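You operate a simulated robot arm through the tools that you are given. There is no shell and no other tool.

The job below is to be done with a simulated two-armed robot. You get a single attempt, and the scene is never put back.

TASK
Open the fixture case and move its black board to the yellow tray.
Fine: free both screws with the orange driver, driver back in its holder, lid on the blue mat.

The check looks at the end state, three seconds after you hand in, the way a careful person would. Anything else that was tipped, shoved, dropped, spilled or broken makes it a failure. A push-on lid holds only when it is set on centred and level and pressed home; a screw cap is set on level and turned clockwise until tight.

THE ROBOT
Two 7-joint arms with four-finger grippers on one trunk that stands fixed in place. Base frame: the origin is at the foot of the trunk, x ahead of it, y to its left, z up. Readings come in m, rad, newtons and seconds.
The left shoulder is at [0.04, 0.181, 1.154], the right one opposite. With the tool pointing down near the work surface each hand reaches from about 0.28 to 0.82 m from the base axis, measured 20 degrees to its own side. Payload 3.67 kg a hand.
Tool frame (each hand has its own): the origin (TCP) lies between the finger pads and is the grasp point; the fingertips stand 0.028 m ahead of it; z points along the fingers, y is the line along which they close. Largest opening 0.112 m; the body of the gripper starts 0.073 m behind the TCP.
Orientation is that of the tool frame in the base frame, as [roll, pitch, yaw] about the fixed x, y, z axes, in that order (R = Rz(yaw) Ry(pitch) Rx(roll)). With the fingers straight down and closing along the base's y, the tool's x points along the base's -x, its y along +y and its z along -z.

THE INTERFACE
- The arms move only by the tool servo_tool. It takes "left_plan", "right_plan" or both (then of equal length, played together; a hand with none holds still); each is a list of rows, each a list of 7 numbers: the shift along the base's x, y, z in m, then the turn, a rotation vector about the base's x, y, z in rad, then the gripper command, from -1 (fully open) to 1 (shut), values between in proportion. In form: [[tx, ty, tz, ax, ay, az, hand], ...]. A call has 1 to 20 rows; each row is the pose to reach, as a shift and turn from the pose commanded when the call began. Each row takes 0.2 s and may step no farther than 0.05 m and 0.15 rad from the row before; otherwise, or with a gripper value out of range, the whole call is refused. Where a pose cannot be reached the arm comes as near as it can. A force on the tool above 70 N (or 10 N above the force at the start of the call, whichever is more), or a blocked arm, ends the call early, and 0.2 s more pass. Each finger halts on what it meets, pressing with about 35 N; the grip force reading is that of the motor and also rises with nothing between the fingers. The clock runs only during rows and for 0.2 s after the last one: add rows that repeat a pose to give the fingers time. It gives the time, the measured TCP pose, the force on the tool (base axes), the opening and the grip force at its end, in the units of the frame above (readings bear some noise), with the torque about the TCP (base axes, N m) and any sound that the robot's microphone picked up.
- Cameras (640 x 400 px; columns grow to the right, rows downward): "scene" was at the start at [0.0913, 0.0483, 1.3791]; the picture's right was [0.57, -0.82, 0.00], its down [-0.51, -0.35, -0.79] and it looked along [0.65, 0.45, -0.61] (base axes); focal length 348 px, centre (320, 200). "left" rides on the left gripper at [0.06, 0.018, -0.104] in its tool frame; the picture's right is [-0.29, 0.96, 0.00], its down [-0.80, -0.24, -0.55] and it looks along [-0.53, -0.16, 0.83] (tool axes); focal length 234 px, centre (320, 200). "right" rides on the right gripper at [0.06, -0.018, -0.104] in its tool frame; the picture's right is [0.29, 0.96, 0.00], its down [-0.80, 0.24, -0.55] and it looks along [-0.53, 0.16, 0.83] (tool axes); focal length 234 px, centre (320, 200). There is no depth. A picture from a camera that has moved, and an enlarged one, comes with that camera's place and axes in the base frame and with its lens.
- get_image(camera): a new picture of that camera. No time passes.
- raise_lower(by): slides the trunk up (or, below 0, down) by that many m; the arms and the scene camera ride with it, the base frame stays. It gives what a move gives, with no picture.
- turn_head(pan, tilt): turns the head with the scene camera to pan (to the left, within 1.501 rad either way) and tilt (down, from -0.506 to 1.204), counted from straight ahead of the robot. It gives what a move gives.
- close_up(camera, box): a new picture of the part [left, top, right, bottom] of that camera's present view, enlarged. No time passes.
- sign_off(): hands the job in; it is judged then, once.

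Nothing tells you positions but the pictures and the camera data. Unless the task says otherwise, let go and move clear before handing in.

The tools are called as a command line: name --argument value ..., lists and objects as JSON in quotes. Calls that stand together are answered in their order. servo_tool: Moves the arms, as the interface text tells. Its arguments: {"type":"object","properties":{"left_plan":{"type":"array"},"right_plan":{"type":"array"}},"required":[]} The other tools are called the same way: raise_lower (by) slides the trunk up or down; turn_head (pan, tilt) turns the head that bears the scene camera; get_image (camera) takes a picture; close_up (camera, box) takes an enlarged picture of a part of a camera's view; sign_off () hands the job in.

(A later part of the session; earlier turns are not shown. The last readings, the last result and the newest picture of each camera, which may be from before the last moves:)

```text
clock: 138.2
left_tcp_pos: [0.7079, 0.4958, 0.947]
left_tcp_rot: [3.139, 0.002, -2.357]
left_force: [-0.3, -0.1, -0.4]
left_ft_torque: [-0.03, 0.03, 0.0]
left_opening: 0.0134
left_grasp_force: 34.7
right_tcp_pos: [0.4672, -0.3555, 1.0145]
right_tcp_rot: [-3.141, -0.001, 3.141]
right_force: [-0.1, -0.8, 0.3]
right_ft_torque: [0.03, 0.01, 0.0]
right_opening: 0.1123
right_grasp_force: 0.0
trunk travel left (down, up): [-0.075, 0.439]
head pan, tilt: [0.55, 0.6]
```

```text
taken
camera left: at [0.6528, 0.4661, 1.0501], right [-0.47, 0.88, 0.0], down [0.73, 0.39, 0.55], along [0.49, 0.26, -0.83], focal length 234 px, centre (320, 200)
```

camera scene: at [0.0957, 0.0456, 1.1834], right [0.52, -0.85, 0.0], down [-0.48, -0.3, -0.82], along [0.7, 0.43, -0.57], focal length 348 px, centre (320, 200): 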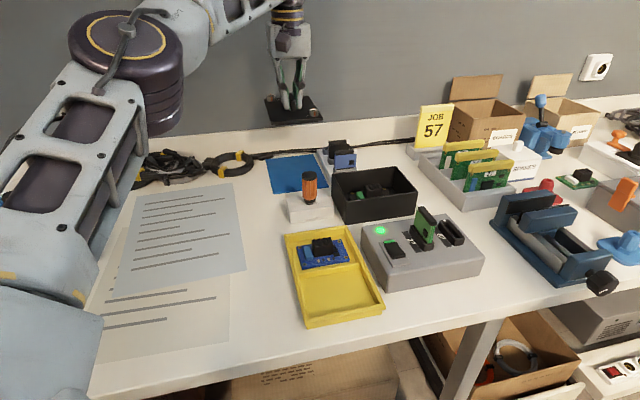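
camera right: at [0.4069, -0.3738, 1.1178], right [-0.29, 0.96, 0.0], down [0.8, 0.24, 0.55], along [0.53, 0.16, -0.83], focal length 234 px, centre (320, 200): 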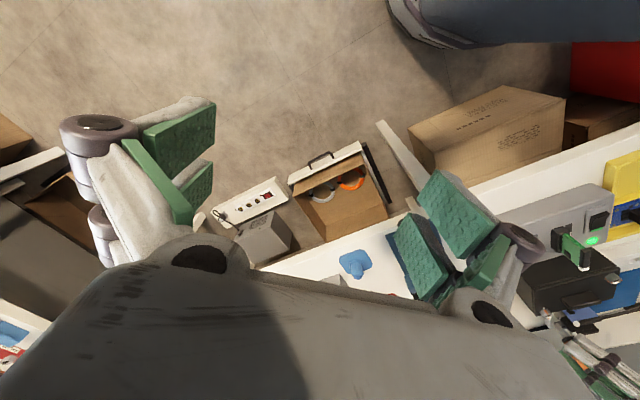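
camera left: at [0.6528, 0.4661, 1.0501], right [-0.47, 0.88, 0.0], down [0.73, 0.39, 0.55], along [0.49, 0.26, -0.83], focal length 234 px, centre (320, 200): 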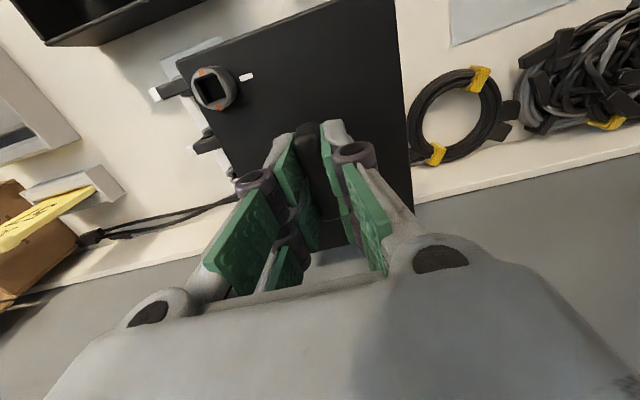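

close_up --camera "scene" --box '[240, 80, 400, 200]'

close_up --camera "scene" --box '[320, 155, 430, 230]'

```text
3.33 times, centred on (320, 140) of scene
camera zoom: at [0.0957, 0.0456, 1.1834], right [0.52, -0.85, 0.0], down [-0.48, -0.3, -0.82], along [0.7, 0.43, -0.57], focal length 1158 px, centre (320, 400)
```

zoom: 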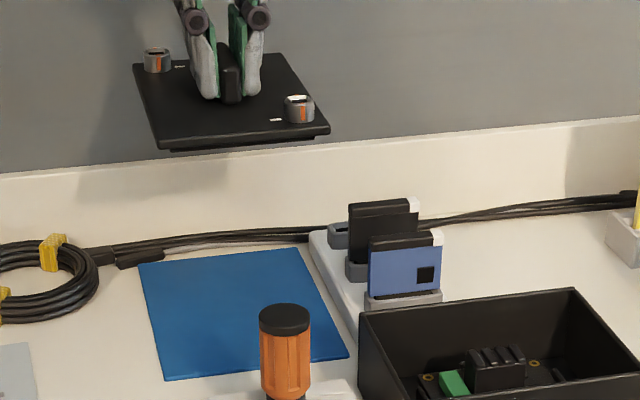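

```text
5.33 times, centred on (375, 192) of scene
camera zoom: at [0.0957, 0.0456, 1.1834], right [0.52, -0.85, 0.0], down [-0.48, -0.3, -0.82], along [0.7, 0.43, -0.57], focal length 1854 px, centre (27, 240)
```

zoom: 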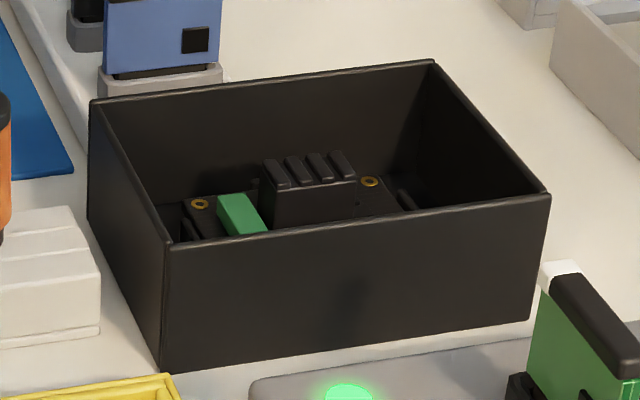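

The lid is centred over the mat and can be lowered. I'll go most of the way, then creep until contact.

servo_tool --left_plan '[[0.0015, 0.0007, -0.04, 0, 0, 0, 1], [0.0015, 0.0007, -0.08, 0, 0, 0, 1], [0.0015, 0.0007, -0.11, 0, 0, 0, 1], [0.0015, 0.0007, -0.125, 0, 0, 0, 1], [0.0015, 0.0007, -0.125, 0, 0, 0, 1]]'

close_up --camera "scene" --box '[240, 80, 400, 200]'

get_image --camera "left"

```text
clock: 139.3
left_tcp_pos: [0.7075, 0.4957, 0.8236]
left_tcp_rot: [3.141, 0.001, -2.357]
left_force: [0.3, 0.1, -1.1]
left_ft_torque: [0.01, 0.01, 0.0]
left_opening: 0.0135
left_grasp_force: 34.5
right_tcp_pos: [0.4675, -0.3557, 1.014]
right_tcp_rot: [-3.141, 0.0, 3.141]
right_force: [0.8, 0.4, -0.6]
right_ft_torque: [-0.01, 0.02, 0.03]
right_opening: 0.112
right_grasp_force: 0.1
trunk travel left (down, up): [-0.075, 0.439]
head pan, tilt: [0.55, 0.6]
```

```text
3.33 times, centred on (320, 140) of scene
camera zoom: at [0.0954, 0.0455, 1.1834], right [0.52, -0.85, 0.0], down [-0.48, -0.3, -0.82], along [0.7, 0.43, -0.57], focal length 1158 px, centre (320, 400)
```

zoom: 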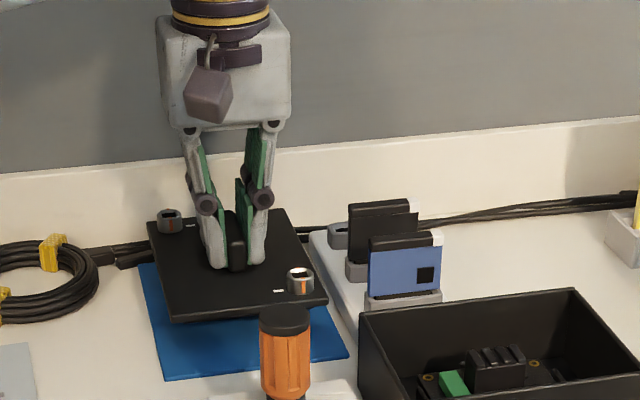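

```text
taken
camera left: at [0.6527, 0.4668, 0.9264], right [-0.47, 0.88, 0.0], down [0.73, 0.39, 0.55], along [0.49, 0.26, -0.83], focal length 234 px, centre (320, 200)
```

left: 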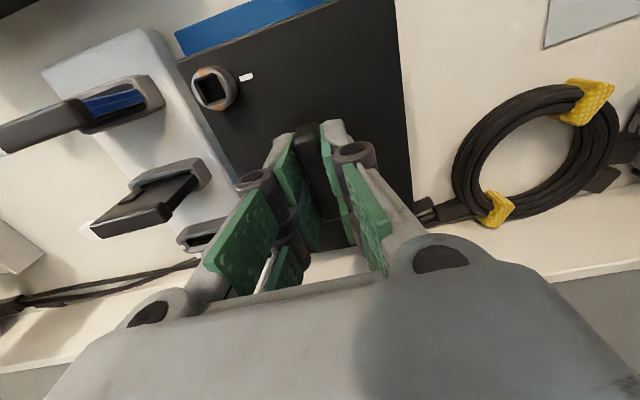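

servo_tool --left_plan '[[-0.0035, -0.009, -0.008, 0, 0, 0, 1], [-0.0035, -0.009, -0.016, 0, 0, 0, 1], [-0.0035, -0.009, -0.02, 0, 0, 0, 1], [-0.0035, -0.009, -0.02, 0, 0, 0, 1]]'

close_up --camera "scene" --box '[260, 110, 380, 200]'

```text
clock: 140.3
left_tcp_pos: [0.7042, 0.487, 0.8036]
left_tcp_rot: [-3.14, -0.001, -2.357]
left_force: [0.4, -0.2, -1.7]
left_ft_torque: [0.01, -0.02, -0.02]
left_opening: 0.0137
left_grasp_force: 35.4
right_tcp_pos: [0.4661, -0.355, 1.0136]
right_tcp_rot: [-3.14, 0.001, -3.142]
right_force: [0.0, -0.4, 0.6]
right_ft_torque: [0.0, 0.01, -0.03]
right_opening: 0.112
right_grasp_force: 0.0
trunk travel left (down, up): [-0.075, 0.439]
head pan, tilt: [0.55, 0.6]
```

```text
4.44 times, centred on (320, 155) of scene
camera zoom: at [0.0955, 0.0455, 1.1834], right [0.52, -0.85, 0.0], down [-0.48, -0.3, -0.82], along [0.7, 0.43, -0.57], focal length 1545 px, centre (320, 400)
```

zoom: 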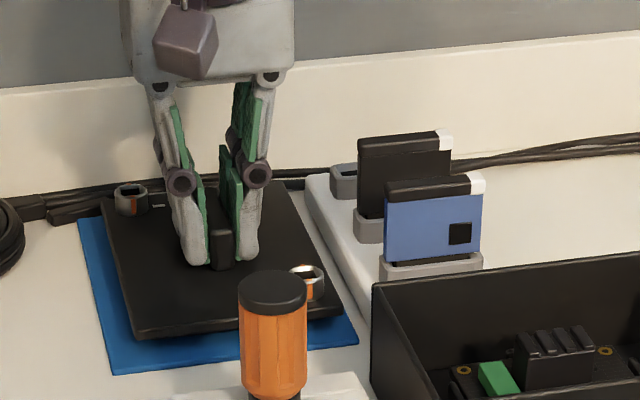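

servo_tool --left_plan '[[0, 0, -0.003, 0, 0, 0, 1], [0, 0, -0.005, 0, 0, 0, 1]]'

```text
clock: 140.9
left_tcp_pos: [0.7042, 0.4869, 0.7982]
left_tcp_rot: [3.141, 0.001, -2.356]
left_force: [0.9, 1.5, 3.8]
left_ft_torque: [-0.12, 0.18, -0.05]
left_opening: 0.0133
left_grasp_force: 34.8
right_tcp_pos: [0.4663, -0.3549, 1.0141]
right_tcp_rot: [-3.141, -0.002, 3.141]
right_force: [0.3, 0.5, 0.5]
right_ft_torque: [0.01, 0.0, -0.01]
right_opening: 0.1118
right_grasp_force: 0.1
trunk travel left (down, up): [-0.075, 0.439]
head pan, tilt: [0.55, 0.6]
```

Contact. I'll open gently and lift straight up.

servo_tool --left_plan '[[0, 0, -0.0005, 0, 0, 0, 1], [0, 0, 0, 0, 0, 0, 0.7], [0, 0, 0, 0, 0, 0, 0.4], [0, 0, 0, 0, 0, 0, 0.2], [0, 0, 0.02, 0, 0, 0, 0.2], [0, 0, 0.05, 0, 0, 0, 0.2], [0, 0, 0.09, 0, 0, 0, 0.2], [-0.01, -0.01, 0.13, 0, 0, 0, 0.2]]'

get_image --camera "scene"

close_up --camera "scene" --box '[250, 110, 430, 230]'

get_image --camera "left"

```text
clock: 142.8
left_tcp_pos: [0.6939, 0.475, 0.9293]
left_tcp_rot: [-3.141, 0.002, -2.358]
left_force: [-0.3, -0.9, 0.1]
left_ft_torque: [0.01, -0.01, 0.0]
left_opening: 0.0447
left_grasp_force: 0.1
right_tcp_pos: [0.4655, -0.3552, 1.0135]
right_tcp_rot: [3.141, -0.001, -3.14]
right_force: [-0.4, 0.2, 0.2]
right_ft_torque: [0.0, -0.03, -0.03]
right_opening: 0.112
right_grasp_force: 0.0
trunk travel left (down, up): [-0.075, 0.439]
head pan, tilt: [0.55, 0.6]
```

```text
taken
camera scene: at [0.0943, 0.0448, 1.1835], right [0.52, -0.85, 0.0], down [-0.48, -0.29, -0.83], along [0.7, 0.43, -0.56], focal length 348 px, centre (320, 200)
```

scene: 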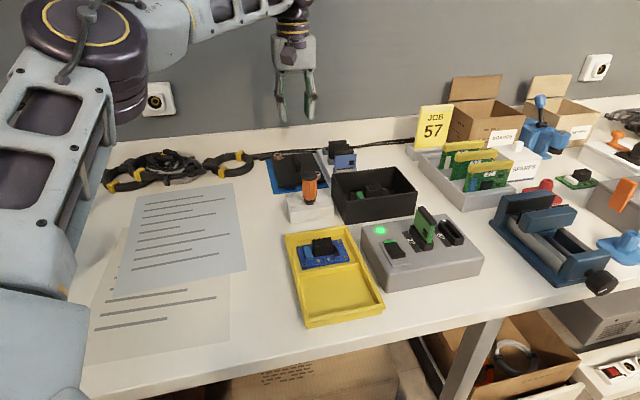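

```text
3.33 times, centred on (340, 170) of scene
camera zoom: at [0.0943, 0.0448, 1.1835], right [0.52, -0.85, 0.0], down [-0.48, -0.29, -0.83], along [0.7, 0.43, -0.56], focal length 1158 px, centre (253, 300)
```

zoom: 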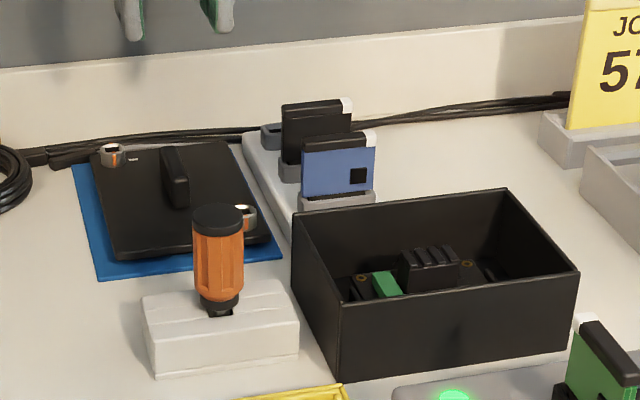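

```text
taken
camera left: at [0.639, 0.4453, 1.0326], right [-0.47, 0.88, 0.0], down [0.73, 0.39, 0.56], along [0.49, 0.26, -0.83], focal length 234 px, centre (320, 200)
```

left: 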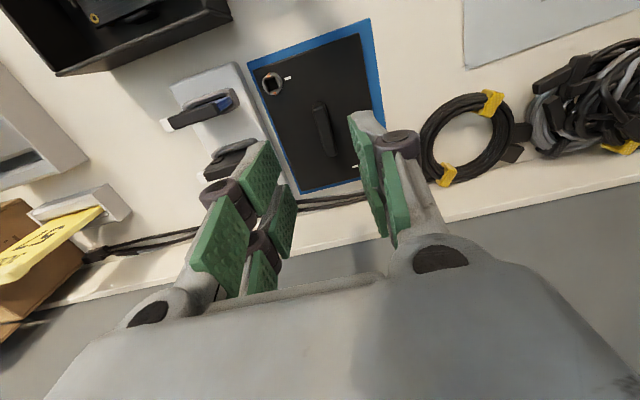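

The lid rests within the mat. Now I'll look into the case from above to plan the board grasp.

servo_tool --left_plan '[[-0.007, -0.008, 0.01, 0, 0, -0.143, 0], [-0.014, -0.016, 0.02, 0, 0, -0.286, 0], [-0.021, -0.024, 0.03, 0, 0, -0.429, -0.2], [-0.028, -0.032, 0.03, 0, 0, -0.572, -0.4], [-0.035, -0.04, 0.03, 0, 0, -0.715, -0.5], [-0.042, -0.048, 0.03, 0, 0, -0.858, -0.5], [-0.049, -0.056, 0.03, 0, 0, -1.0, -0.5], [-0.056, -0.064, 0.03, 0, 0, -1.143, -0.5], [-0.063, -0.072, 0.03, 0, 0, -1.286, -0.5], [-0.07, -0.08, 0.03, 0, 0, -1.429, -0.5], [-0.077, -0.09, 0.03, 0, 0, -1.571, -0.5], [-0.077, -0.09, 0.03, 0, 0, -1.571, -0.5]]'

get_image --camera "left"

close_up --camera "scene" --box '[325, 155, 425, 235]'

```text
clock: 145.3
left_tcp_pos: [0.6187, 0.3866, 0.9598]
left_tcp_rot: [3.141, 0.001, 2.356]
left_force: [-0.2, -1.2, -0.2]
left_ft_torque: [0.02, -0.03, -0.01]
left_opening: 0.0839
left_grasp_force: 0.1
right_tcp_pos: [0.4675, -0.3549, 1.0144]
right_tcp_rot: [-3.141, 0.0, 3.141]
right_force: [0.1, -0.7, 0.1]
right_ft_torque: [0.03, -0.02, -0.01]
right_opening: 0.112
right_grasp_force: 0.0
trunk travel left (down, up): [-0.075, 0.439]
head pan, tilt: [0.55, 0.6]
```

```text
taken
camera left: at [0.5893, 0.442, 1.0617], right [0.88, 0.47, 0.0], down [0.39, -0.73, 0.55], along [0.26, -0.49, -0.83], focal length 234 px, centre (320, 200)
```

left: 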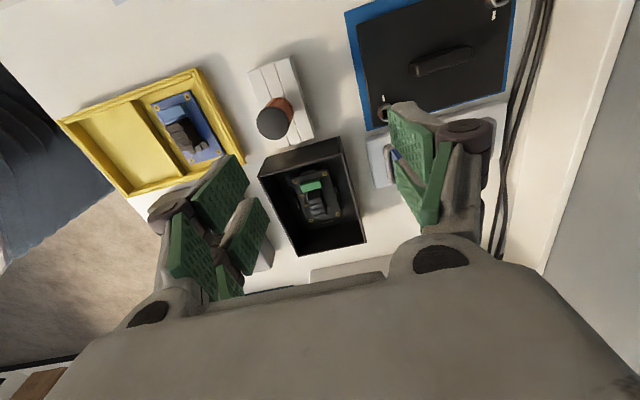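

```text
5.00 times, centred on (375, 195) of scene
camera zoom: at [0.0955, 0.0456, 1.1834], right [0.52, -0.85, 0.0], down [-0.48, -0.3, -0.82], along [0.7, 0.43, -0.57], focal length 1738 px, centre (45, 225)
```

zoom: 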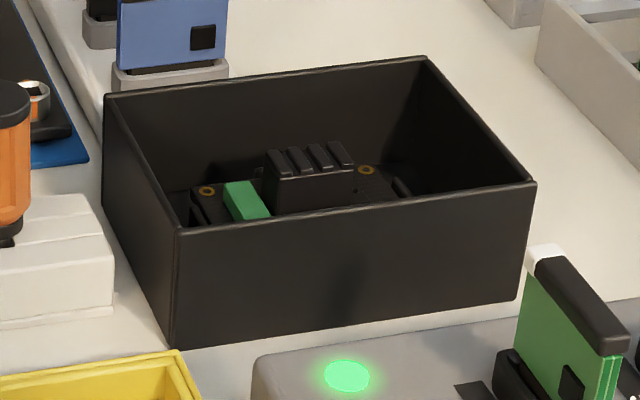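

close_up --camera "left" --box '[250, 125, 380, 265]'

close_up --camera "left" --box '[280, 155, 355, 230]'

close_up --camera "left" --box '[50, 60, 250, 200]'

close_up --camera "left" --box '[340, 0, 520, 130]'

```text
2.86 times, centred on (315, 195) of left
camera zoom: at [0.5893, 0.442, 1.0617], right [0.88, 0.47, 0.0], down [0.39, -0.73, 0.55], along [0.26, -0.49, -0.83], focal length 669 px, centre (334, 214)
```

zoom: 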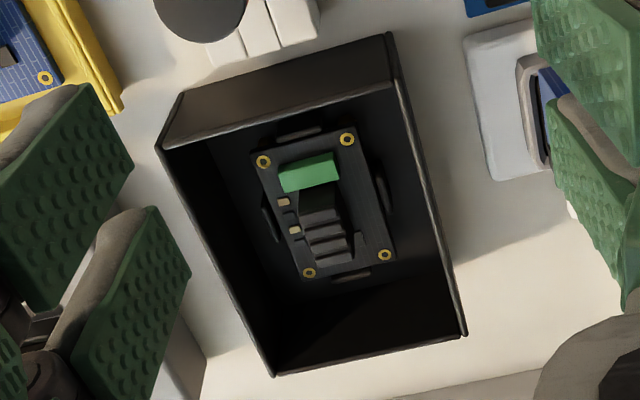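

```text
5.33 times, centred on (318, 192) of left
camera zoom: at [0.5893, 0.442, 1.0617], right [0.88, 0.47, 0.0], down [0.39, -0.73, 0.55], along [0.26, -0.49, -0.83], focal length 1249 px, centre (333, 240)
```

zoom: 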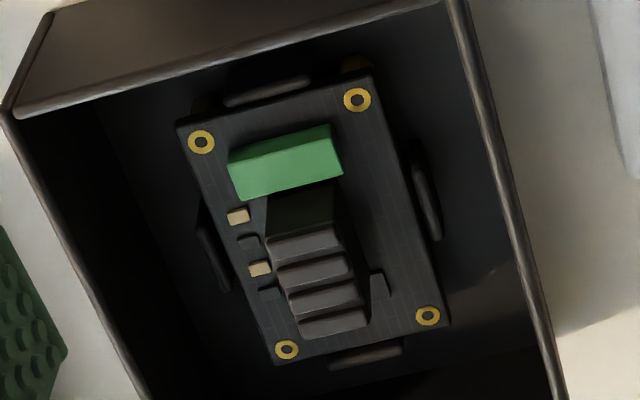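

```text
2.86 times, centred on (150, 130) of left
camera zoom: at [0.5893, 0.442, 1.0617], right [0.88, 0.47, 0.0], down [0.39, -0.73, 0.55], along [0.26, -0.49, -0.83], focal length 669 px, centre (806, 400)
```

zoom: 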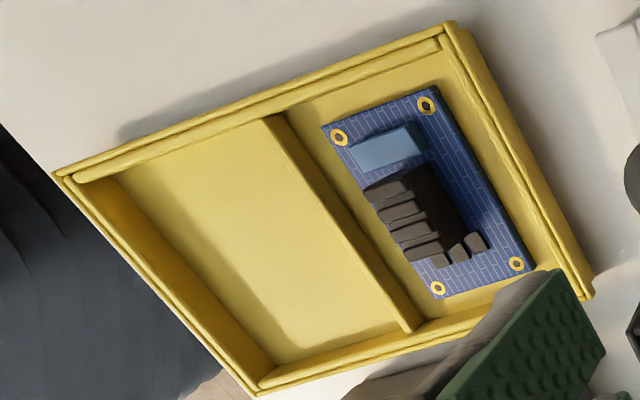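

```text
3.08 times, centred on (430, 65) of left
camera zoom: at [0.5893, 0.442, 1.0617], right [0.88, 0.47, 0.0], down [0.39, -0.73, 0.55], along [0.26, -0.49, -0.83], focal length 720 px, centre (-18, 615)
```

zoom: 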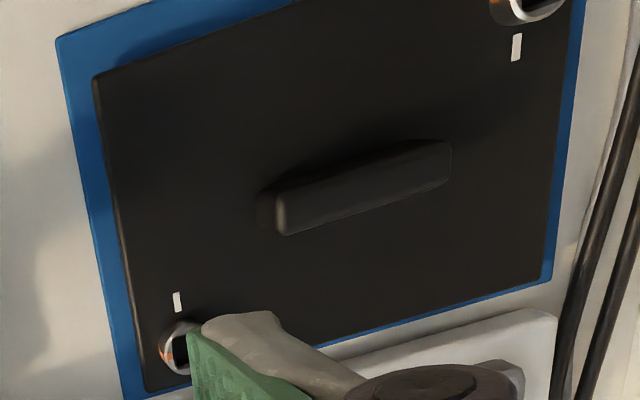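

The board is black with a green connector and a tall finned heat sink near its centre. Its centre is about (0.676, 0.273) with the surface near z 0.771. I'll grip the heat sink across its 18 mm width, so I'll hover over it first.

servo_tool --left_plan '[[0.02, -0.038, -0.01, 0, 0, 0, -0.3], [0.04, -0.076, -0.03, 0, 0, 0, -0.1], [0.061, -0.118, -0.05, 0, 0, 0, 0.1], [0.061, -0.118, -0.06, 0, 0, 0, 0.15], [0.061, -0.118, -0.06, 0, 0, 0, 0.15]]'

close_up --camera "left" --box '[240, 50, 400, 190]'

close_up --camera "scene" --box '[330, 130, 430, 230]'

```text
refused: row 3 steps farther than a row can; nothing moved
```

```text
2.86 times, centred on (320, 120) of left
camera zoom: at [0.5893, 0.442, 1.0617], right [0.88, 0.47, 0.0], down [0.39, -0.73, 0.55], along [0.26, -0.49, -0.83], focal length 669 px, centre (320, 429)
```

zoom: 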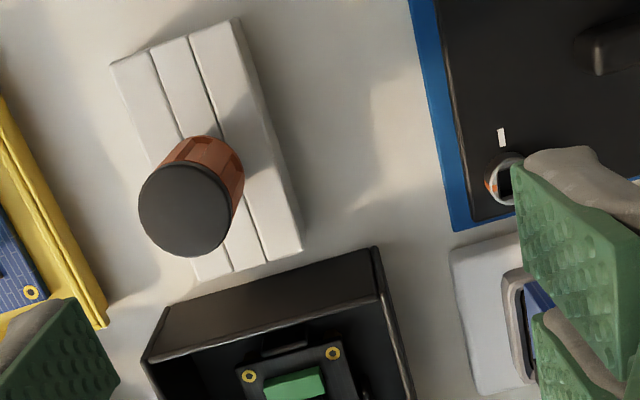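

```text
4.00 times, centred on (380, 180) of scene
camera zoom: at [0.0955, 0.0456, 1.1834], right [0.52, -0.85, 0.0], down [-0.48, -0.3, -0.82], along [0.7, 0.43, -0.57], focal length 1390 px, centre (80, 280)
```

zoom: 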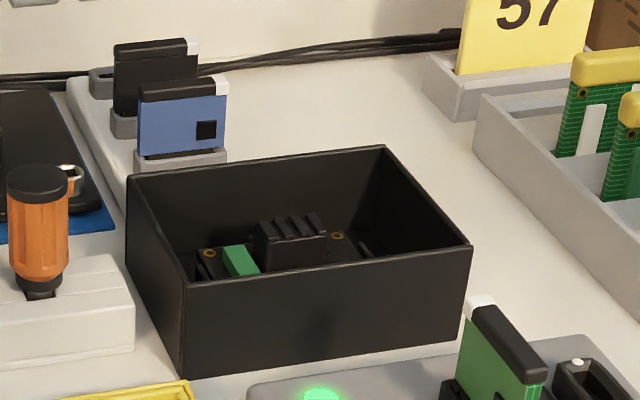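

servo_tool --left_plan '[[0.015, -0.03, 0, 0, 0, 0, -0.3], [0.03, -0.06, -0.01, 0, 0, 0, -0.1], [0.045, -0.09, -0.03, 0, 0, 0, 0.1], [0.061, -0.118, -0.05, 0, 0, 0, 0.15], [0.061, -0.118, -0.06, 0, 0, 0, 0.15], [0.061, -0.118, -0.06, 0, 0, 0, 0.15]]'

close_up --camera "left" --box '[240, 50, 400, 190]'

close_up --camera "scene" --box '[330, 130, 430, 230]'

```text
clock: 146.8
left_tcp_pos: [0.6794, 0.2682, 0.8971]
left_tcp_rot: [-3.141, 0.0, 2.355]
left_force: [0.8, -0.5, -0.9]
left_ft_torque: [-0.02, -0.01, 0.0]
left_opening: 0.0478
left_grasp_force: 0.1
right_tcp_pos: [0.4675, -0.3546, 1.0136]
right_tcp_rot: [-3.141, -0.001, -3.141]
right_force: [-0.4, 0.8, -0.8]
right_ft_torque: [0.0, 0.04, 0.03]
right_opening: 0.112
right_grasp_force: 0.0
trunk travel left (down, up): [-0.075, 0.439]
head pan, tilt: [0.55, 0.6]
```

```text
2.86 times, centred on (320, 120) of left
camera zoom: at [0.6505, 0.3233, 1.0003], right [0.88, 0.47, 0.0], down [0.39, -0.73, 0.55], along [0.26, -0.49, -0.83], focal length 669 px, centre (320, 429)
```

zoom: 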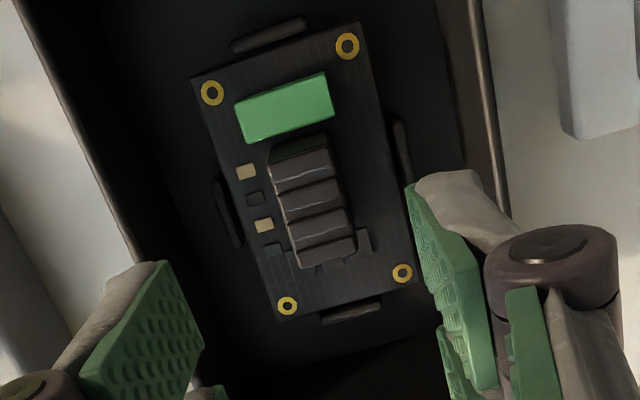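

```text
4.00 times, centred on (380, 180) of scene
camera zoom: at [0.0958, 0.0453, 1.1834], right [0.52, -0.85, 0.0], down [-0.48, -0.3, -0.82], along [0.7, 0.43, -0.57], focal length 1390 px, centre (80, 280)
```

zoom: 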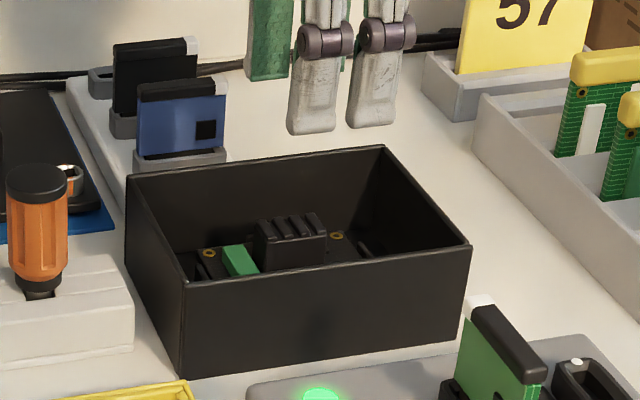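

servo_tool --left_plan '[[-0.0012, -0.0012, -0.03, 0, 0, 0, 0.15], [-0.0012, -0.0012, -0.06, 0, 0, 0, 0.15], [-0.0012, -0.0012, -0.068, 0, 0, 0, 0.15], [-0.0012, -0.0012, -0.068, 0, 0, 0, 0.15]]'

close_up --camera "left" --box '[220, 70, 420, 220]'

close_up --camera "scene" --box '[330, 130, 430, 230]'

```text
clock: 147.8
left_tcp_pos: [0.6799, 0.2679, 0.8291]
left_tcp_rot: [3.141, 0.0, 2.356]
left_force: [-0.3, 0.7, 0.1]
left_ft_torque: [0.0, 0.0, 0.01]
left_opening: 0.0476
left_grasp_force: 0.1
right_tcp_pos: [0.4657, -0.3549, 1.015]
right_tcp_rot: [-3.141, 0.0, 3.141]
right_force: [0.0, 0.0, 0.7]
right_ft_torque: [0.01, 0.01, -0.01]
right_opening: 0.1119
right_grasp_force: 0.1
trunk travel left (down, up): [-0.075, 0.439]
head pan, tilt: [0.55, 0.6]
```

```text
2.67 times, centred on (320, 145) of left
camera zoom: at [0.6484, 0.3225, 0.9325], right [0.88, 0.47, 0.0], down [0.39, -0.73, 0.55], along [0.26, -0.49, -0.83], focal length 624 px, centre (320, 347)
```

zoom: 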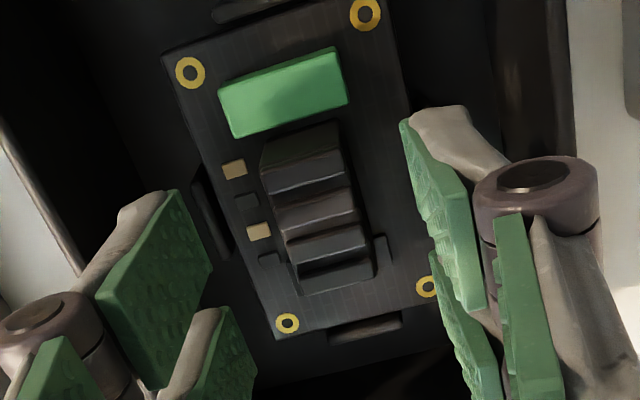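

```text
4.00 times, centred on (380, 180) of scene
camera zoom: at [0.0954, 0.0454, 1.1834], right [0.52, -0.85, 0.0], down [-0.48, -0.3, -0.82], along [0.7, 0.43, -0.57], focal length 1390 px, centre (80, 280)
```

zoom: 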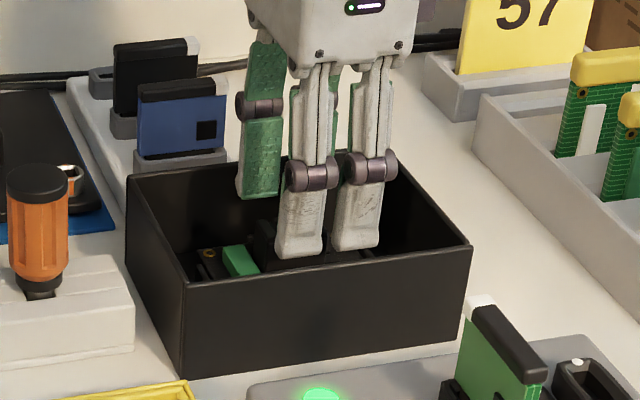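

servo_tool --left_plan '[[0, 0, -0.01, 0, 0, 0, 0.15], [0, 0, -0.02, 0, 0, 0, 0.15], [0, 0, -0.02, 0, 0, 0, 0.3], [0, 0, -0.02, 0, 0, 0, 0.45], [0, 0, -0.02, 0, 0, 0, 0.55], [0, 0, -0.02, 0, 0, 0, 0.62], [0, 0, -0.02, 0, 0, 0, 0.66]]'

close_up --camera "left" --box '[220, 70, 420, 220]'

close_up --camera "scene" --box '[330, 130, 430, 230]'

```text
clock: 149.3
left_tcp_pos: [0.6784, 0.2688, 0.8107]
left_tcp_rot: [-3.141, 0.001, 2.356]
left_force: [0.5, 1.7, -0.4]
left_ft_torque: [0.03, -0.06, 0.01]
left_opening: 0.02
left_grasp_force: 6.8
right_tcp_pos: [0.4666, -0.3545, 1.0151]
right_tcp_rot: [3.141, -0.001, 3.14]
right_force: [-0.4, 0.9, -0.1]
right_ft_torque: [0.02, -0.01, 0.01]
right_opening: 0.112
right_grasp_force: 0.0
trunk travel left (down, up): [-0.075, 0.439]
head pan, tilt: [0.55, 0.6]
```

```text
2.67 times, centred on (320, 145) of left
camera zoom: at [0.6486, 0.3227, 0.9136], right [0.88, 0.47, 0.0], down [0.39, -0.73, 0.55], along [0.26, -0.49, -0.83], focal length 624 px, centre (320, 347)
```

zoom: 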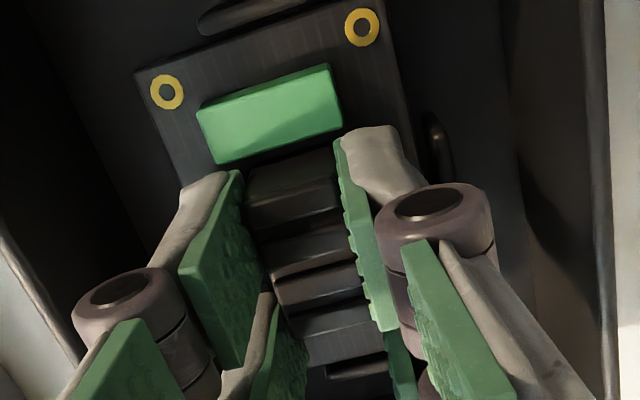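

```text
4.00 times, centred on (380, 180) of scene
camera zoom: at [0.0955, 0.0454, 1.1834], right [0.52, -0.85, 0.0], down [-0.48, -0.3, -0.82], along [0.7, 0.43, -0.57], focal length 1390 px, centre (80, 280)
```

zoom: 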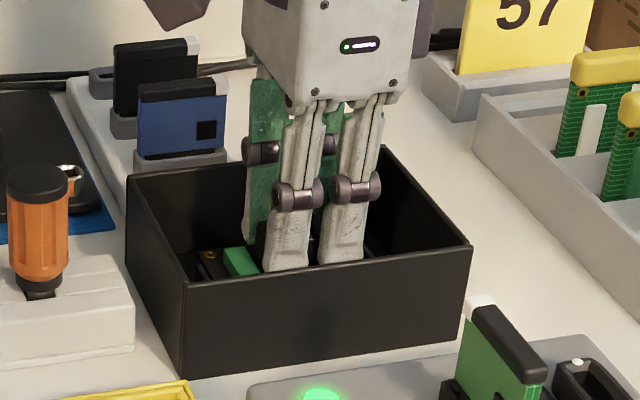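

Contact on the heat sink at 20 mm. I'll apply full grip, then lift straight up.

servo_tool --left_plan '[[0, 0, 0, 0, 0, 0, 0.8], [0, 0, 0, 0, 0, 0, 1], [0, 0, 0, 0, 0, 0, 1], [0, 0, 0.004, 0, 0, 0, 1], [0, 0, 0.01, 0, 0, 0, 1], [0, 0, 0.02, 0, 0, 0, 1]]'

close_up --camera "left" --box '[220, 70, 420, 220]'

close_up --camera "scene" --box '[330, 130, 430, 230]'

```text
clock: 150.8
left_tcp_pos: [0.6772, 0.2668, 0.8285]
left_tcp_rot: [3.14, 0.001, 2.356]
left_force: [-0.7, 0.3, -1.3]
left_ft_torque: [0.0, -0.01, 0.0]
left_opening: 0.0192
left_grasp_force: 35.9
right_tcp_pos: [0.4661, -0.3554, 1.0145]
right_tcp_rot: [-3.141, 0.001, -3.142]
right_force: [0.1, 0.0, -0.5]
right_ft_torque: [-0.01, -0.04, 0.0]
right_opening: 0.1119
right_grasp_force: 0.0
trunk travel left (down, up): [-0.075, 0.439]
head pan, tilt: [0.55, 0.6]
```

```text
2.67 times, centred on (320, 145) of left
camera zoom: at [0.6477, 0.3231, 0.9336], right [0.88, 0.47, 0.0], down [0.39, -0.73, 0.55], along [0.26, -0.49, -0.83], focal length 624 px, centre (320, 347)
```

zoom: 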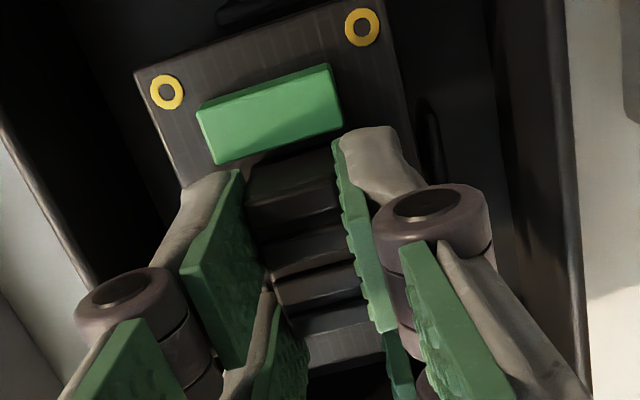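

```text
4.00 times, centred on (380, 180) of scene
camera zoom: at [0.0952, 0.0453, 1.1834], right [0.52, -0.85, 0.0], down [-0.48, -0.3, -0.83], along [0.7, 0.43, -0.56], focal length 1390 px, centre (80, 280)
```

zoom: 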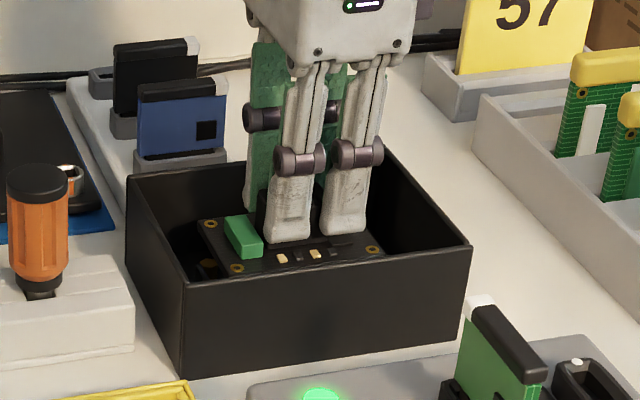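

The board is free. I'll lift it high and carry it to the tray's empty compartment.

servo_tool --left_plan '[[0, 0, 0.04, 0, 0, 0, 1], [0, 0, 0.08, 0, 0, 0, 1], [0, 0, 0.12, 0, 0, 0, 1], [-0.04, -0.009, 0.125, 0, 0, 0, 1], [-0.08, -0.018, 0.125, 0, 0, 0, 1], [-0.12, -0.027, 0.125, 0, 0, 0, 1], [-0.16, -0.036, 0.125, 0, 0, 0, 1], [-0.2, -0.045, 0.125, 0, 0, 0, 1], [-0.24, -0.053, 0.125, 0, 0, 0, 1], [-0.254, -0.057, 0.125, 0, 0, 0, 1], [-0.254, -0.057, 0.125, 0, 0, 0, 1]]'

turn_head --pan 0.45 --tilt 0.8

get_image --camera "scene"

get_image --camera "left"

```text
clock: 153.2
left_tcp_pos: [0.4248, 0.2112, 0.9541]
left_tcp_rot: [-3.141, -0.001, 2.357]
left_force: [-0.3, -0.6, -0.9]
left_ft_torque: [0.03, 0.0, 0.01]
left_opening: 0.0192
left_grasp_force: 34.9
right_tcp_pos: [0.4671, -0.3552, 1.0133]
right_tcp_rot: [-3.141, 0.0, 3.141]
right_force: [-0.2, -0.6, -0.2]
right_ft_torque: [-0.01, 0.03, 0.02]
right_opening: 0.1118
right_grasp_force: 0.0
trunk travel left (down, up): [-0.075, 0.439]
head pan, tilt: [0.55, 0.6]
```

```text
clock: 153.9
left_tcp_pos: [0.4237, 0.2112, 0.9535]
left_tcp_rot: [3.141, -0.001, 2.357]
left_force: [-0.1, -0.4, -0.7]
left_ft_torque: [-0.01, 0.0, -0.01]
left_opening: 0.0192
left_grasp_force: 34.7
right_tcp_pos: [0.4669, -0.3558, 1.0147]
right_tcp_rot: [-3.14, 0.0, -3.141]
right_force: [-0.4, -0.2, 0.7]
right_ft_torque: [0.03, 0.04, 0.0]
right_opening: 0.1121
right_grasp_force: 0.0
trunk travel left (down, up): [-0.075, 0.439]
head pan, tilt: [0.45, 0.799]
```

```text
taken
camera scene: at [0.0926, 0.0344, 1.1666], right [0.44, -0.9, 0.0], down [-0.65, -0.31, -0.7], along [0.63, 0.3, -0.72], focal length 348 px, centre (320, 200)
```

scene: 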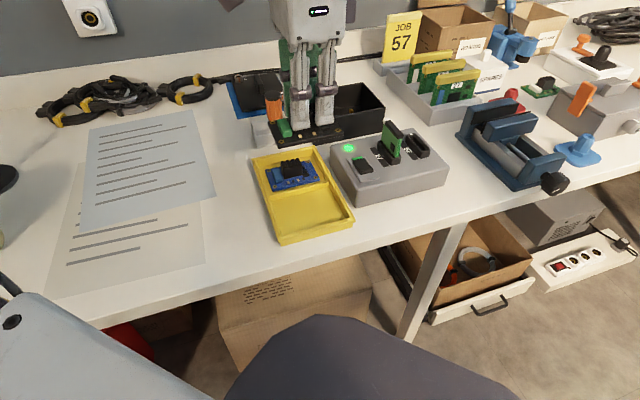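

```text
taken
camera left: at [0.3945, 0.2664, 1.0572], right [0.88, 0.47, 0.0], down [0.39, -0.73, 0.55], along [0.26, -0.49, -0.83], focal length 234 px, centre (320, 200)
```

left: 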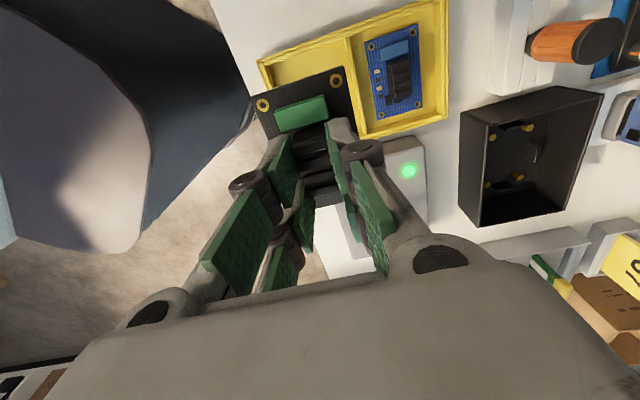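

close_up --camera "scene" --box '[240, 130, 370, 250]'

close_up --camera "left" --box '[240, 0, 460, 150]'

```text
3.33 times, centred on (305, 190) of scene
camera zoom: at [0.0926, 0.0344, 1.1666], right [0.44, -0.9, 0.0], down [-0.65, -0.31, -0.7], along [0.63, 0.3, -0.72], focal length 1158 px, centre (370, 233)
```

zoom: 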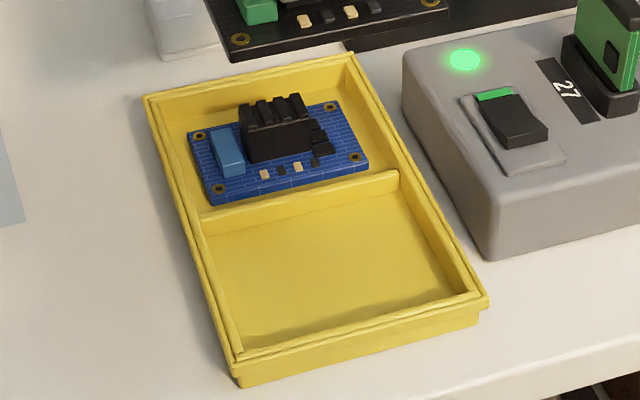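

```text
2.67 times, centred on (350, 75) of left
camera zoom: at [0.3945, 0.2664, 1.0572], right [0.88, 0.47, 0.0], down [0.39, -0.73, 0.55], along [0.26, -0.49, -0.83], focal length 624 px, centre (240, 533)
```

zoom: 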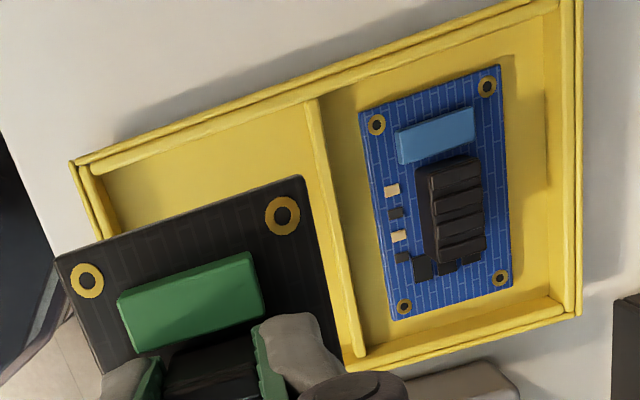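

servo_tool --left_plan '[[-0.003, -0.0012, -0.04, 0, 0, 0, 1], [-0.003, -0.0012, -0.08, 0, 0, 0, 1], [-0.003, -0.0012, -0.12, 0, 0, 0, 1], [-0.003, -0.0012, -0.125, 0, 0, 0, 1], [-0.003, -0.0012, -0.125, 0, 0, 0, 1]]'

close_up --camera "scene" --box '[240, 110, 370, 250]'

close_up --camera "left" --box '[200, 30, 420, 200]'

```text
clock: 155.1
left_tcp_pos: [0.4204, 0.2128, 0.8296]
left_tcp_rot: [3.142, 0.0, 2.358]
left_force: [-0.3, -1.2, -0.9]
left_ft_torque: [0.01, 0.0, 0.02]
left_opening: 0.0196
left_grasp_force: 34.6
right_tcp_pos: [0.4665, -0.355, 1.0131]
right_tcp_rot: [-3.141, 0.001, 3.141]
right_force: [-0.2, -0.2, -0.2]
right_ft_torque: [-0.01, 0.0, 0.02]
right_opening: 0.1122
right_grasp_force: 0.0
trunk travel left (down, up): [-0.075, 0.439]
head pan, tilt: [0.45, 0.799]
```

```text
2.86 times, centred on (305, 180) of scene
camera zoom: at [0.0927, 0.0344, 1.1665], right [0.44, -0.9, 0.0], down [-0.65, -0.31, -0.7], along [0.63, 0.3, -0.72], focal length 993 px, centre (363, 257)
```

zoom: 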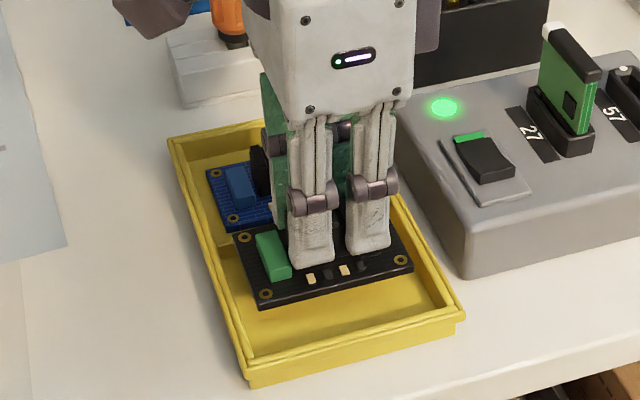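

```text
2.35 times, centred on (310, 115) of left
camera zoom: at [0.3907, 0.2675, 0.9329], right [0.88, 0.47, 0.0], down [0.39, -0.73, 0.55], along [0.26, -0.49, -0.83], focal length 551 px, centre (344, 400)
```

zoom: 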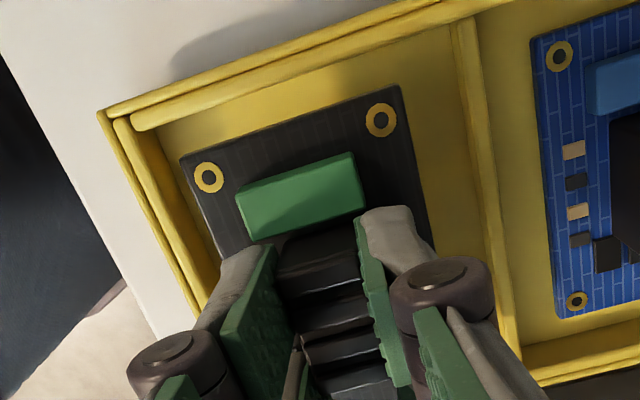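

servo_tool --left_plan '[[0.0055, 0.001, -0.008, 0, 0, 0, 1], [0.0055, 0.001, -0.018, 0, 0, 0, 1], [0.0055, 0.001, -0.024, 0, 0, 0, 1], [0.0055, 0.001, -0.024, 0, 0, 0, 1]]'

close_up --camera "scene" --box '[240, 110, 370, 250]'

close_up --camera "left" --box '[200, 30, 420, 200]'

```text
clock: 156.1
left_tcp_pos: [0.4254, 0.211, 0.8051]
left_tcp_rot: [3.141, 0.0, 2.356]
left_force: [0.8, 0.8, 0.1]
left_ft_torque: [-0.03, 0.02, 0.02]
left_opening: 0.0195
left_grasp_force: 34.9
right_tcp_pos: [0.4666, -0.3558, 1.0143]
right_tcp_rot: [-3.141, 0.001, -3.141]
right_force: [0.0, -0.2, 0.1]
right_ft_torque: [0.03, 0.02, -0.03]
right_opening: 0.1123
right_grasp_force: 0.1
trunk travel left (down, up): [-0.075, 0.439]
head pan, tilt: [0.45, 0.799]
```

```text
2.86 times, centred on (305, 180) of scene
camera zoom: at [0.0925, 0.0343, 1.1665], right [0.44, -0.9, 0.0], down [-0.65, -0.31, -0.7], along [0.63, 0.3, -0.72], focal length 993 px, centre (363, 257)
```

zoom: 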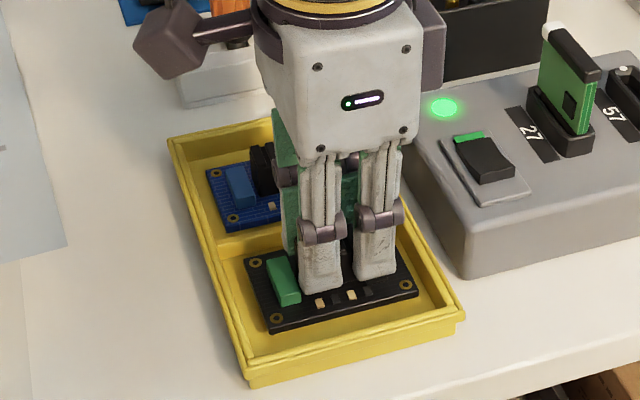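

```text
2.35 times, centred on (310, 115) of left
camera zoom: at [0.3963, 0.2663, 0.9087], right [0.88, 0.47, 0.0], down [0.39, -0.73, 0.55], along [0.26, -0.49, -0.83], focal length 551 px, centre (344, 400)
```

zoom: 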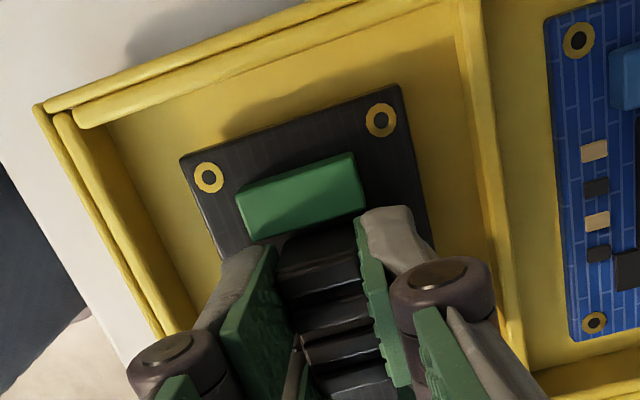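

Centred within the empty compartment. I'll lower slowly to contact.

servo_tool --left_plan '[[0, 0, -0.004, 0, 0, 0, 1], [0, 0, -0.008, 0, 0, 0, 1]]'

close_up --camera "scene" --box '[260, 180, 350, 240]'

```text
clock: 156.7
left_tcp_pos: [0.4251, 0.2099, 0.7984]
left_tcp_rot: [3.14, 0.0, 2.358]
left_force: [0.3, 0.4, 1.9]
left_ft_torque: [-0.05, 0.04, -0.01]
left_opening: 0.0194
left_grasp_force: 34.8
right_tcp_pos: [0.4659, -0.3554, 1.0155]
right_tcp_rot: [-3.141, -0.001, -3.141]
right_force: [-0.6, 0.1, 0.4]
right_ft_torque: [0.0, 0.02, -0.01]
right_opening: 0.1116
right_grasp_force: 0.0
trunk travel left (down, up): [-0.075, 0.439]
head pan, tilt: [0.45, 0.799]
```

```text
6.67 times, centred on (305, 210) of scene
camera zoom: at [0.0924, 0.0343, 1.1666], right [0.44, -0.9, 0.0], down [-0.65, -0.31, -0.7], along [0.63, 0.3, -0.72], focal length 2317 px, centre (420, 133)
```

zoom: 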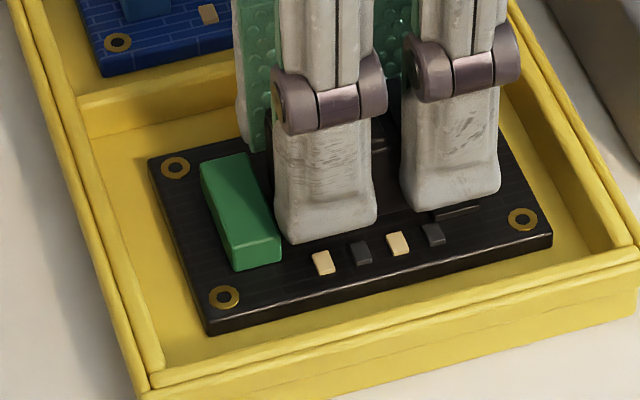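

servo_tool --left_plan '[[0, 0, -0.001, 0, 0, 0, 1], [0, 0, -0.001, 0, 0, 0, 0.75], [0, 0, -0.001, 0, 0, 0, 0.6], [0, 0, -0.001, 0, 0, 0, 0.4], [0, 0, -0.001, 0, 0, 0, 0.3], [0, 0, 0.02, 0, 0, 0, 0.3], [0, 0, 0.05, 0, 0, 0, 0.3], [0, 0, 0.09, 0, 0, 0, 0.3], [-0.01, 0.02, 0.13, 0, 0, 0, 0.3]]'

get_image --camera "scene"

close_up --camera "scene" --box '[240, 110, 370, 250]'

```text
clock: 158.7
left_tcp_pos: [0.4136, 0.2311, 0.9277]
left_tcp_rot: [3.141, 0.001, 2.357]
left_force: [0.0, -0.2, -0.1]
left_ft_torque: [-0.02, -0.04, -0.04]
left_opening: 0.0393
left_grasp_force: 0.1
right_tcp_pos: [0.4662, -0.3548, 1.0156]
right_tcp_rot: [3.141, 0.004, -3.141]
right_force: [-0.9, -0.4, 0.1]
right_ft_torque: [-0.04, -0.01, -0.01]
right_opening: 0.1119
right_grasp_force: 0.0
trunk travel left (down, up): [-0.075, 0.439]
head pan, tilt: [0.45, 0.799]
```

```text
taken
camera scene: at [0.0914, 0.0353, 1.1666], right [0.44, -0.9, 0.0], down [-0.64, -0.31, -0.7], along [0.63, 0.3, -0.72], focal length 348 px, centre (320, 200)
```

scene: 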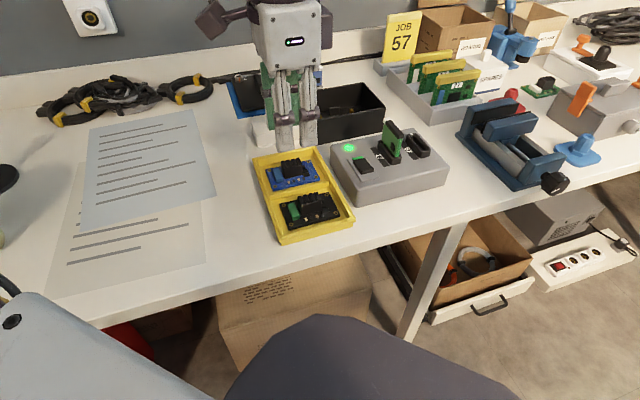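

```text
2.86 times, centred on (305, 180) of scene
camera zoom: at [0.0914, 0.0353, 1.1666], right [0.44, -0.9, 0.0], down [-0.64, -0.31, -0.7], along [0.63, 0.3, -0.72], focal length 993 px, centre (363, 257)
```

zoom: 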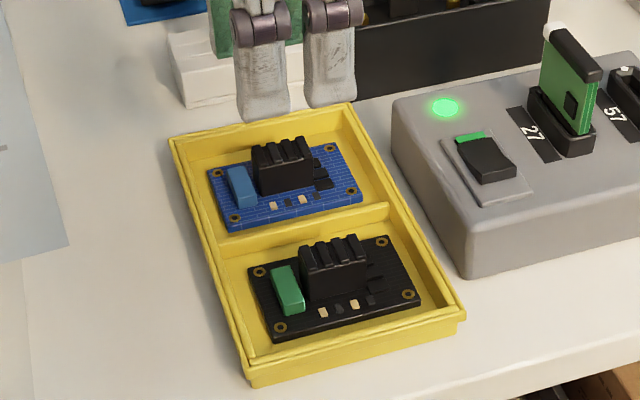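

The board is in the tray's empty compartment. I'll move the left hand clear and inspect the whole scene.

servo_tool --left_plan '[[-0.01, 0.02, 0.04, 0, 0, 0.0, 0], [-0.02, 0.05, 0.075, 0, 0, 0.0, -0.5], [-0.03, 0.085, 0.1, 0, 0, 0.0, -1], [-0.03, 0.13, 0.11, 0, 0, 0.0, -1], [-0.03, 0.175, 0.12, 0, 0, 0.0, -1], [-0.03, 0.22, 0.13, 0, 0, 0.0, -1], [-0.03, 0.26, 0.14, 0, 0, 0.0, -1]]'

turn_head --pan 0.5 --tilt 0.65

get_image --camera "scene"

close_up --camera "scene" --box '[220, 90, 420, 230]'

get_image --camera "left"

```text
clock: 160.3
left_tcp_pos: [0.3863, 0.4906, 1.0688]
left_tcp_rot: [-3.141, 0.0, 2.357]
left_force: [-0.3, -1.6, -1.3]
left_ft_torque: [0.03, -0.03, -0.05]
left_opening: 0.1121
left_grasp_force: 0.1
right_tcp_pos: [0.4661, -0.3557, 1.0141]
right_tcp_rot: [-3.141, -0.001, -3.141]
right_force: [-0.3, -0.6, 0.2]
right_ft_torque: [-0.02, -0.02, 0.0]
right_opening: 0.112
right_grasp_force: 0.0
trunk travel left (down, up): [-0.075, 0.439]
head pan, tilt: [0.45, 0.799]
```

```text
clock: 161.0
left_tcp_pos: [0.3876, 0.4897, 1.0679]
left_tcp_rot: [-3.141, 0.0, 2.357]
left_force: [0.1, -0.4, 0.5]
left_ft_torque: [0.0, -0.01, -0.01]
left_opening: 0.1119
left_grasp_force: 0.0
right_tcp_pos: [0.4681, -0.355, 1.0144]
right_tcp_rot: [-3.141, 0.0, -3.141]
right_force: [-0.9, -0.2, -0.4]
right_ft_torque: [-0.04, -0.01, 0.01]
right_opening: 0.112
right_grasp_force: 0.1
trunk travel left (down, up): [-0.075, 0.439]
head pan, tilt: [0.499, 0.649]
```

```text
taken
camera scene: at [0.0962, 0.0408, 1.1791], right [0.48, -0.88, 0.0], down [-0.53, -0.29, -0.8], along [0.7, 0.38, -0.61], focal length 348 px, centre (320, 200)
```

scene: 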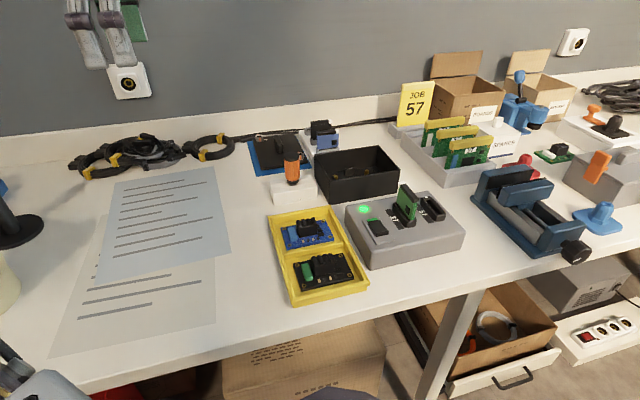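

```text
2.86 times, centred on (320, 160) of scene
camera zoom: at [0.0962, 0.0408, 1.1791], right [0.48, -0.88, 0.0], down [-0.53, -0.29, -0.8], along [0.7, 0.38, -0.61], focal length 993 px, centre (320, 314)
```

zoom: 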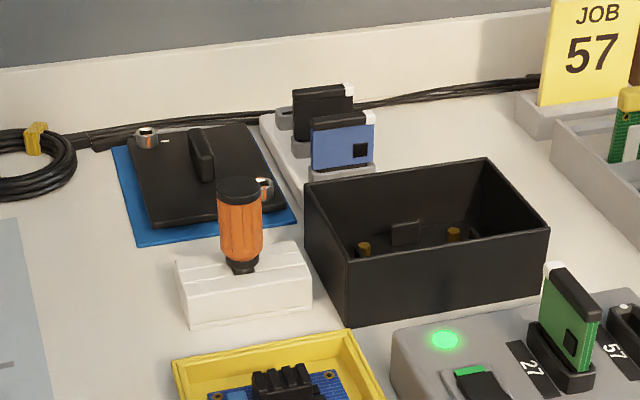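

```text
taken
camera left: at [0.3576, 0.5453, 1.1715], right [0.88, 0.47, 0.0], down [0.39, -0.73, 0.55], along [0.26, -0.49, -0.83], focal length 234 px, centre (320, 200)
```

left: 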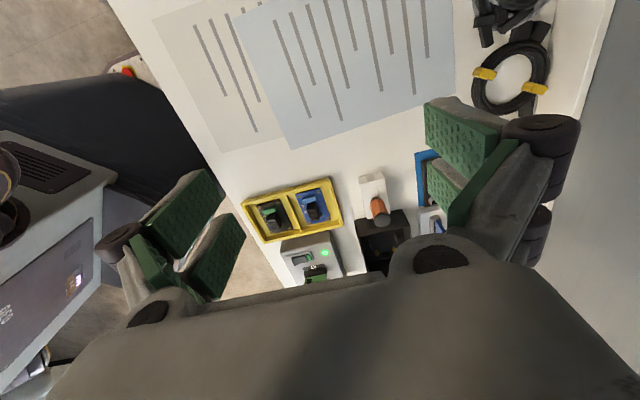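

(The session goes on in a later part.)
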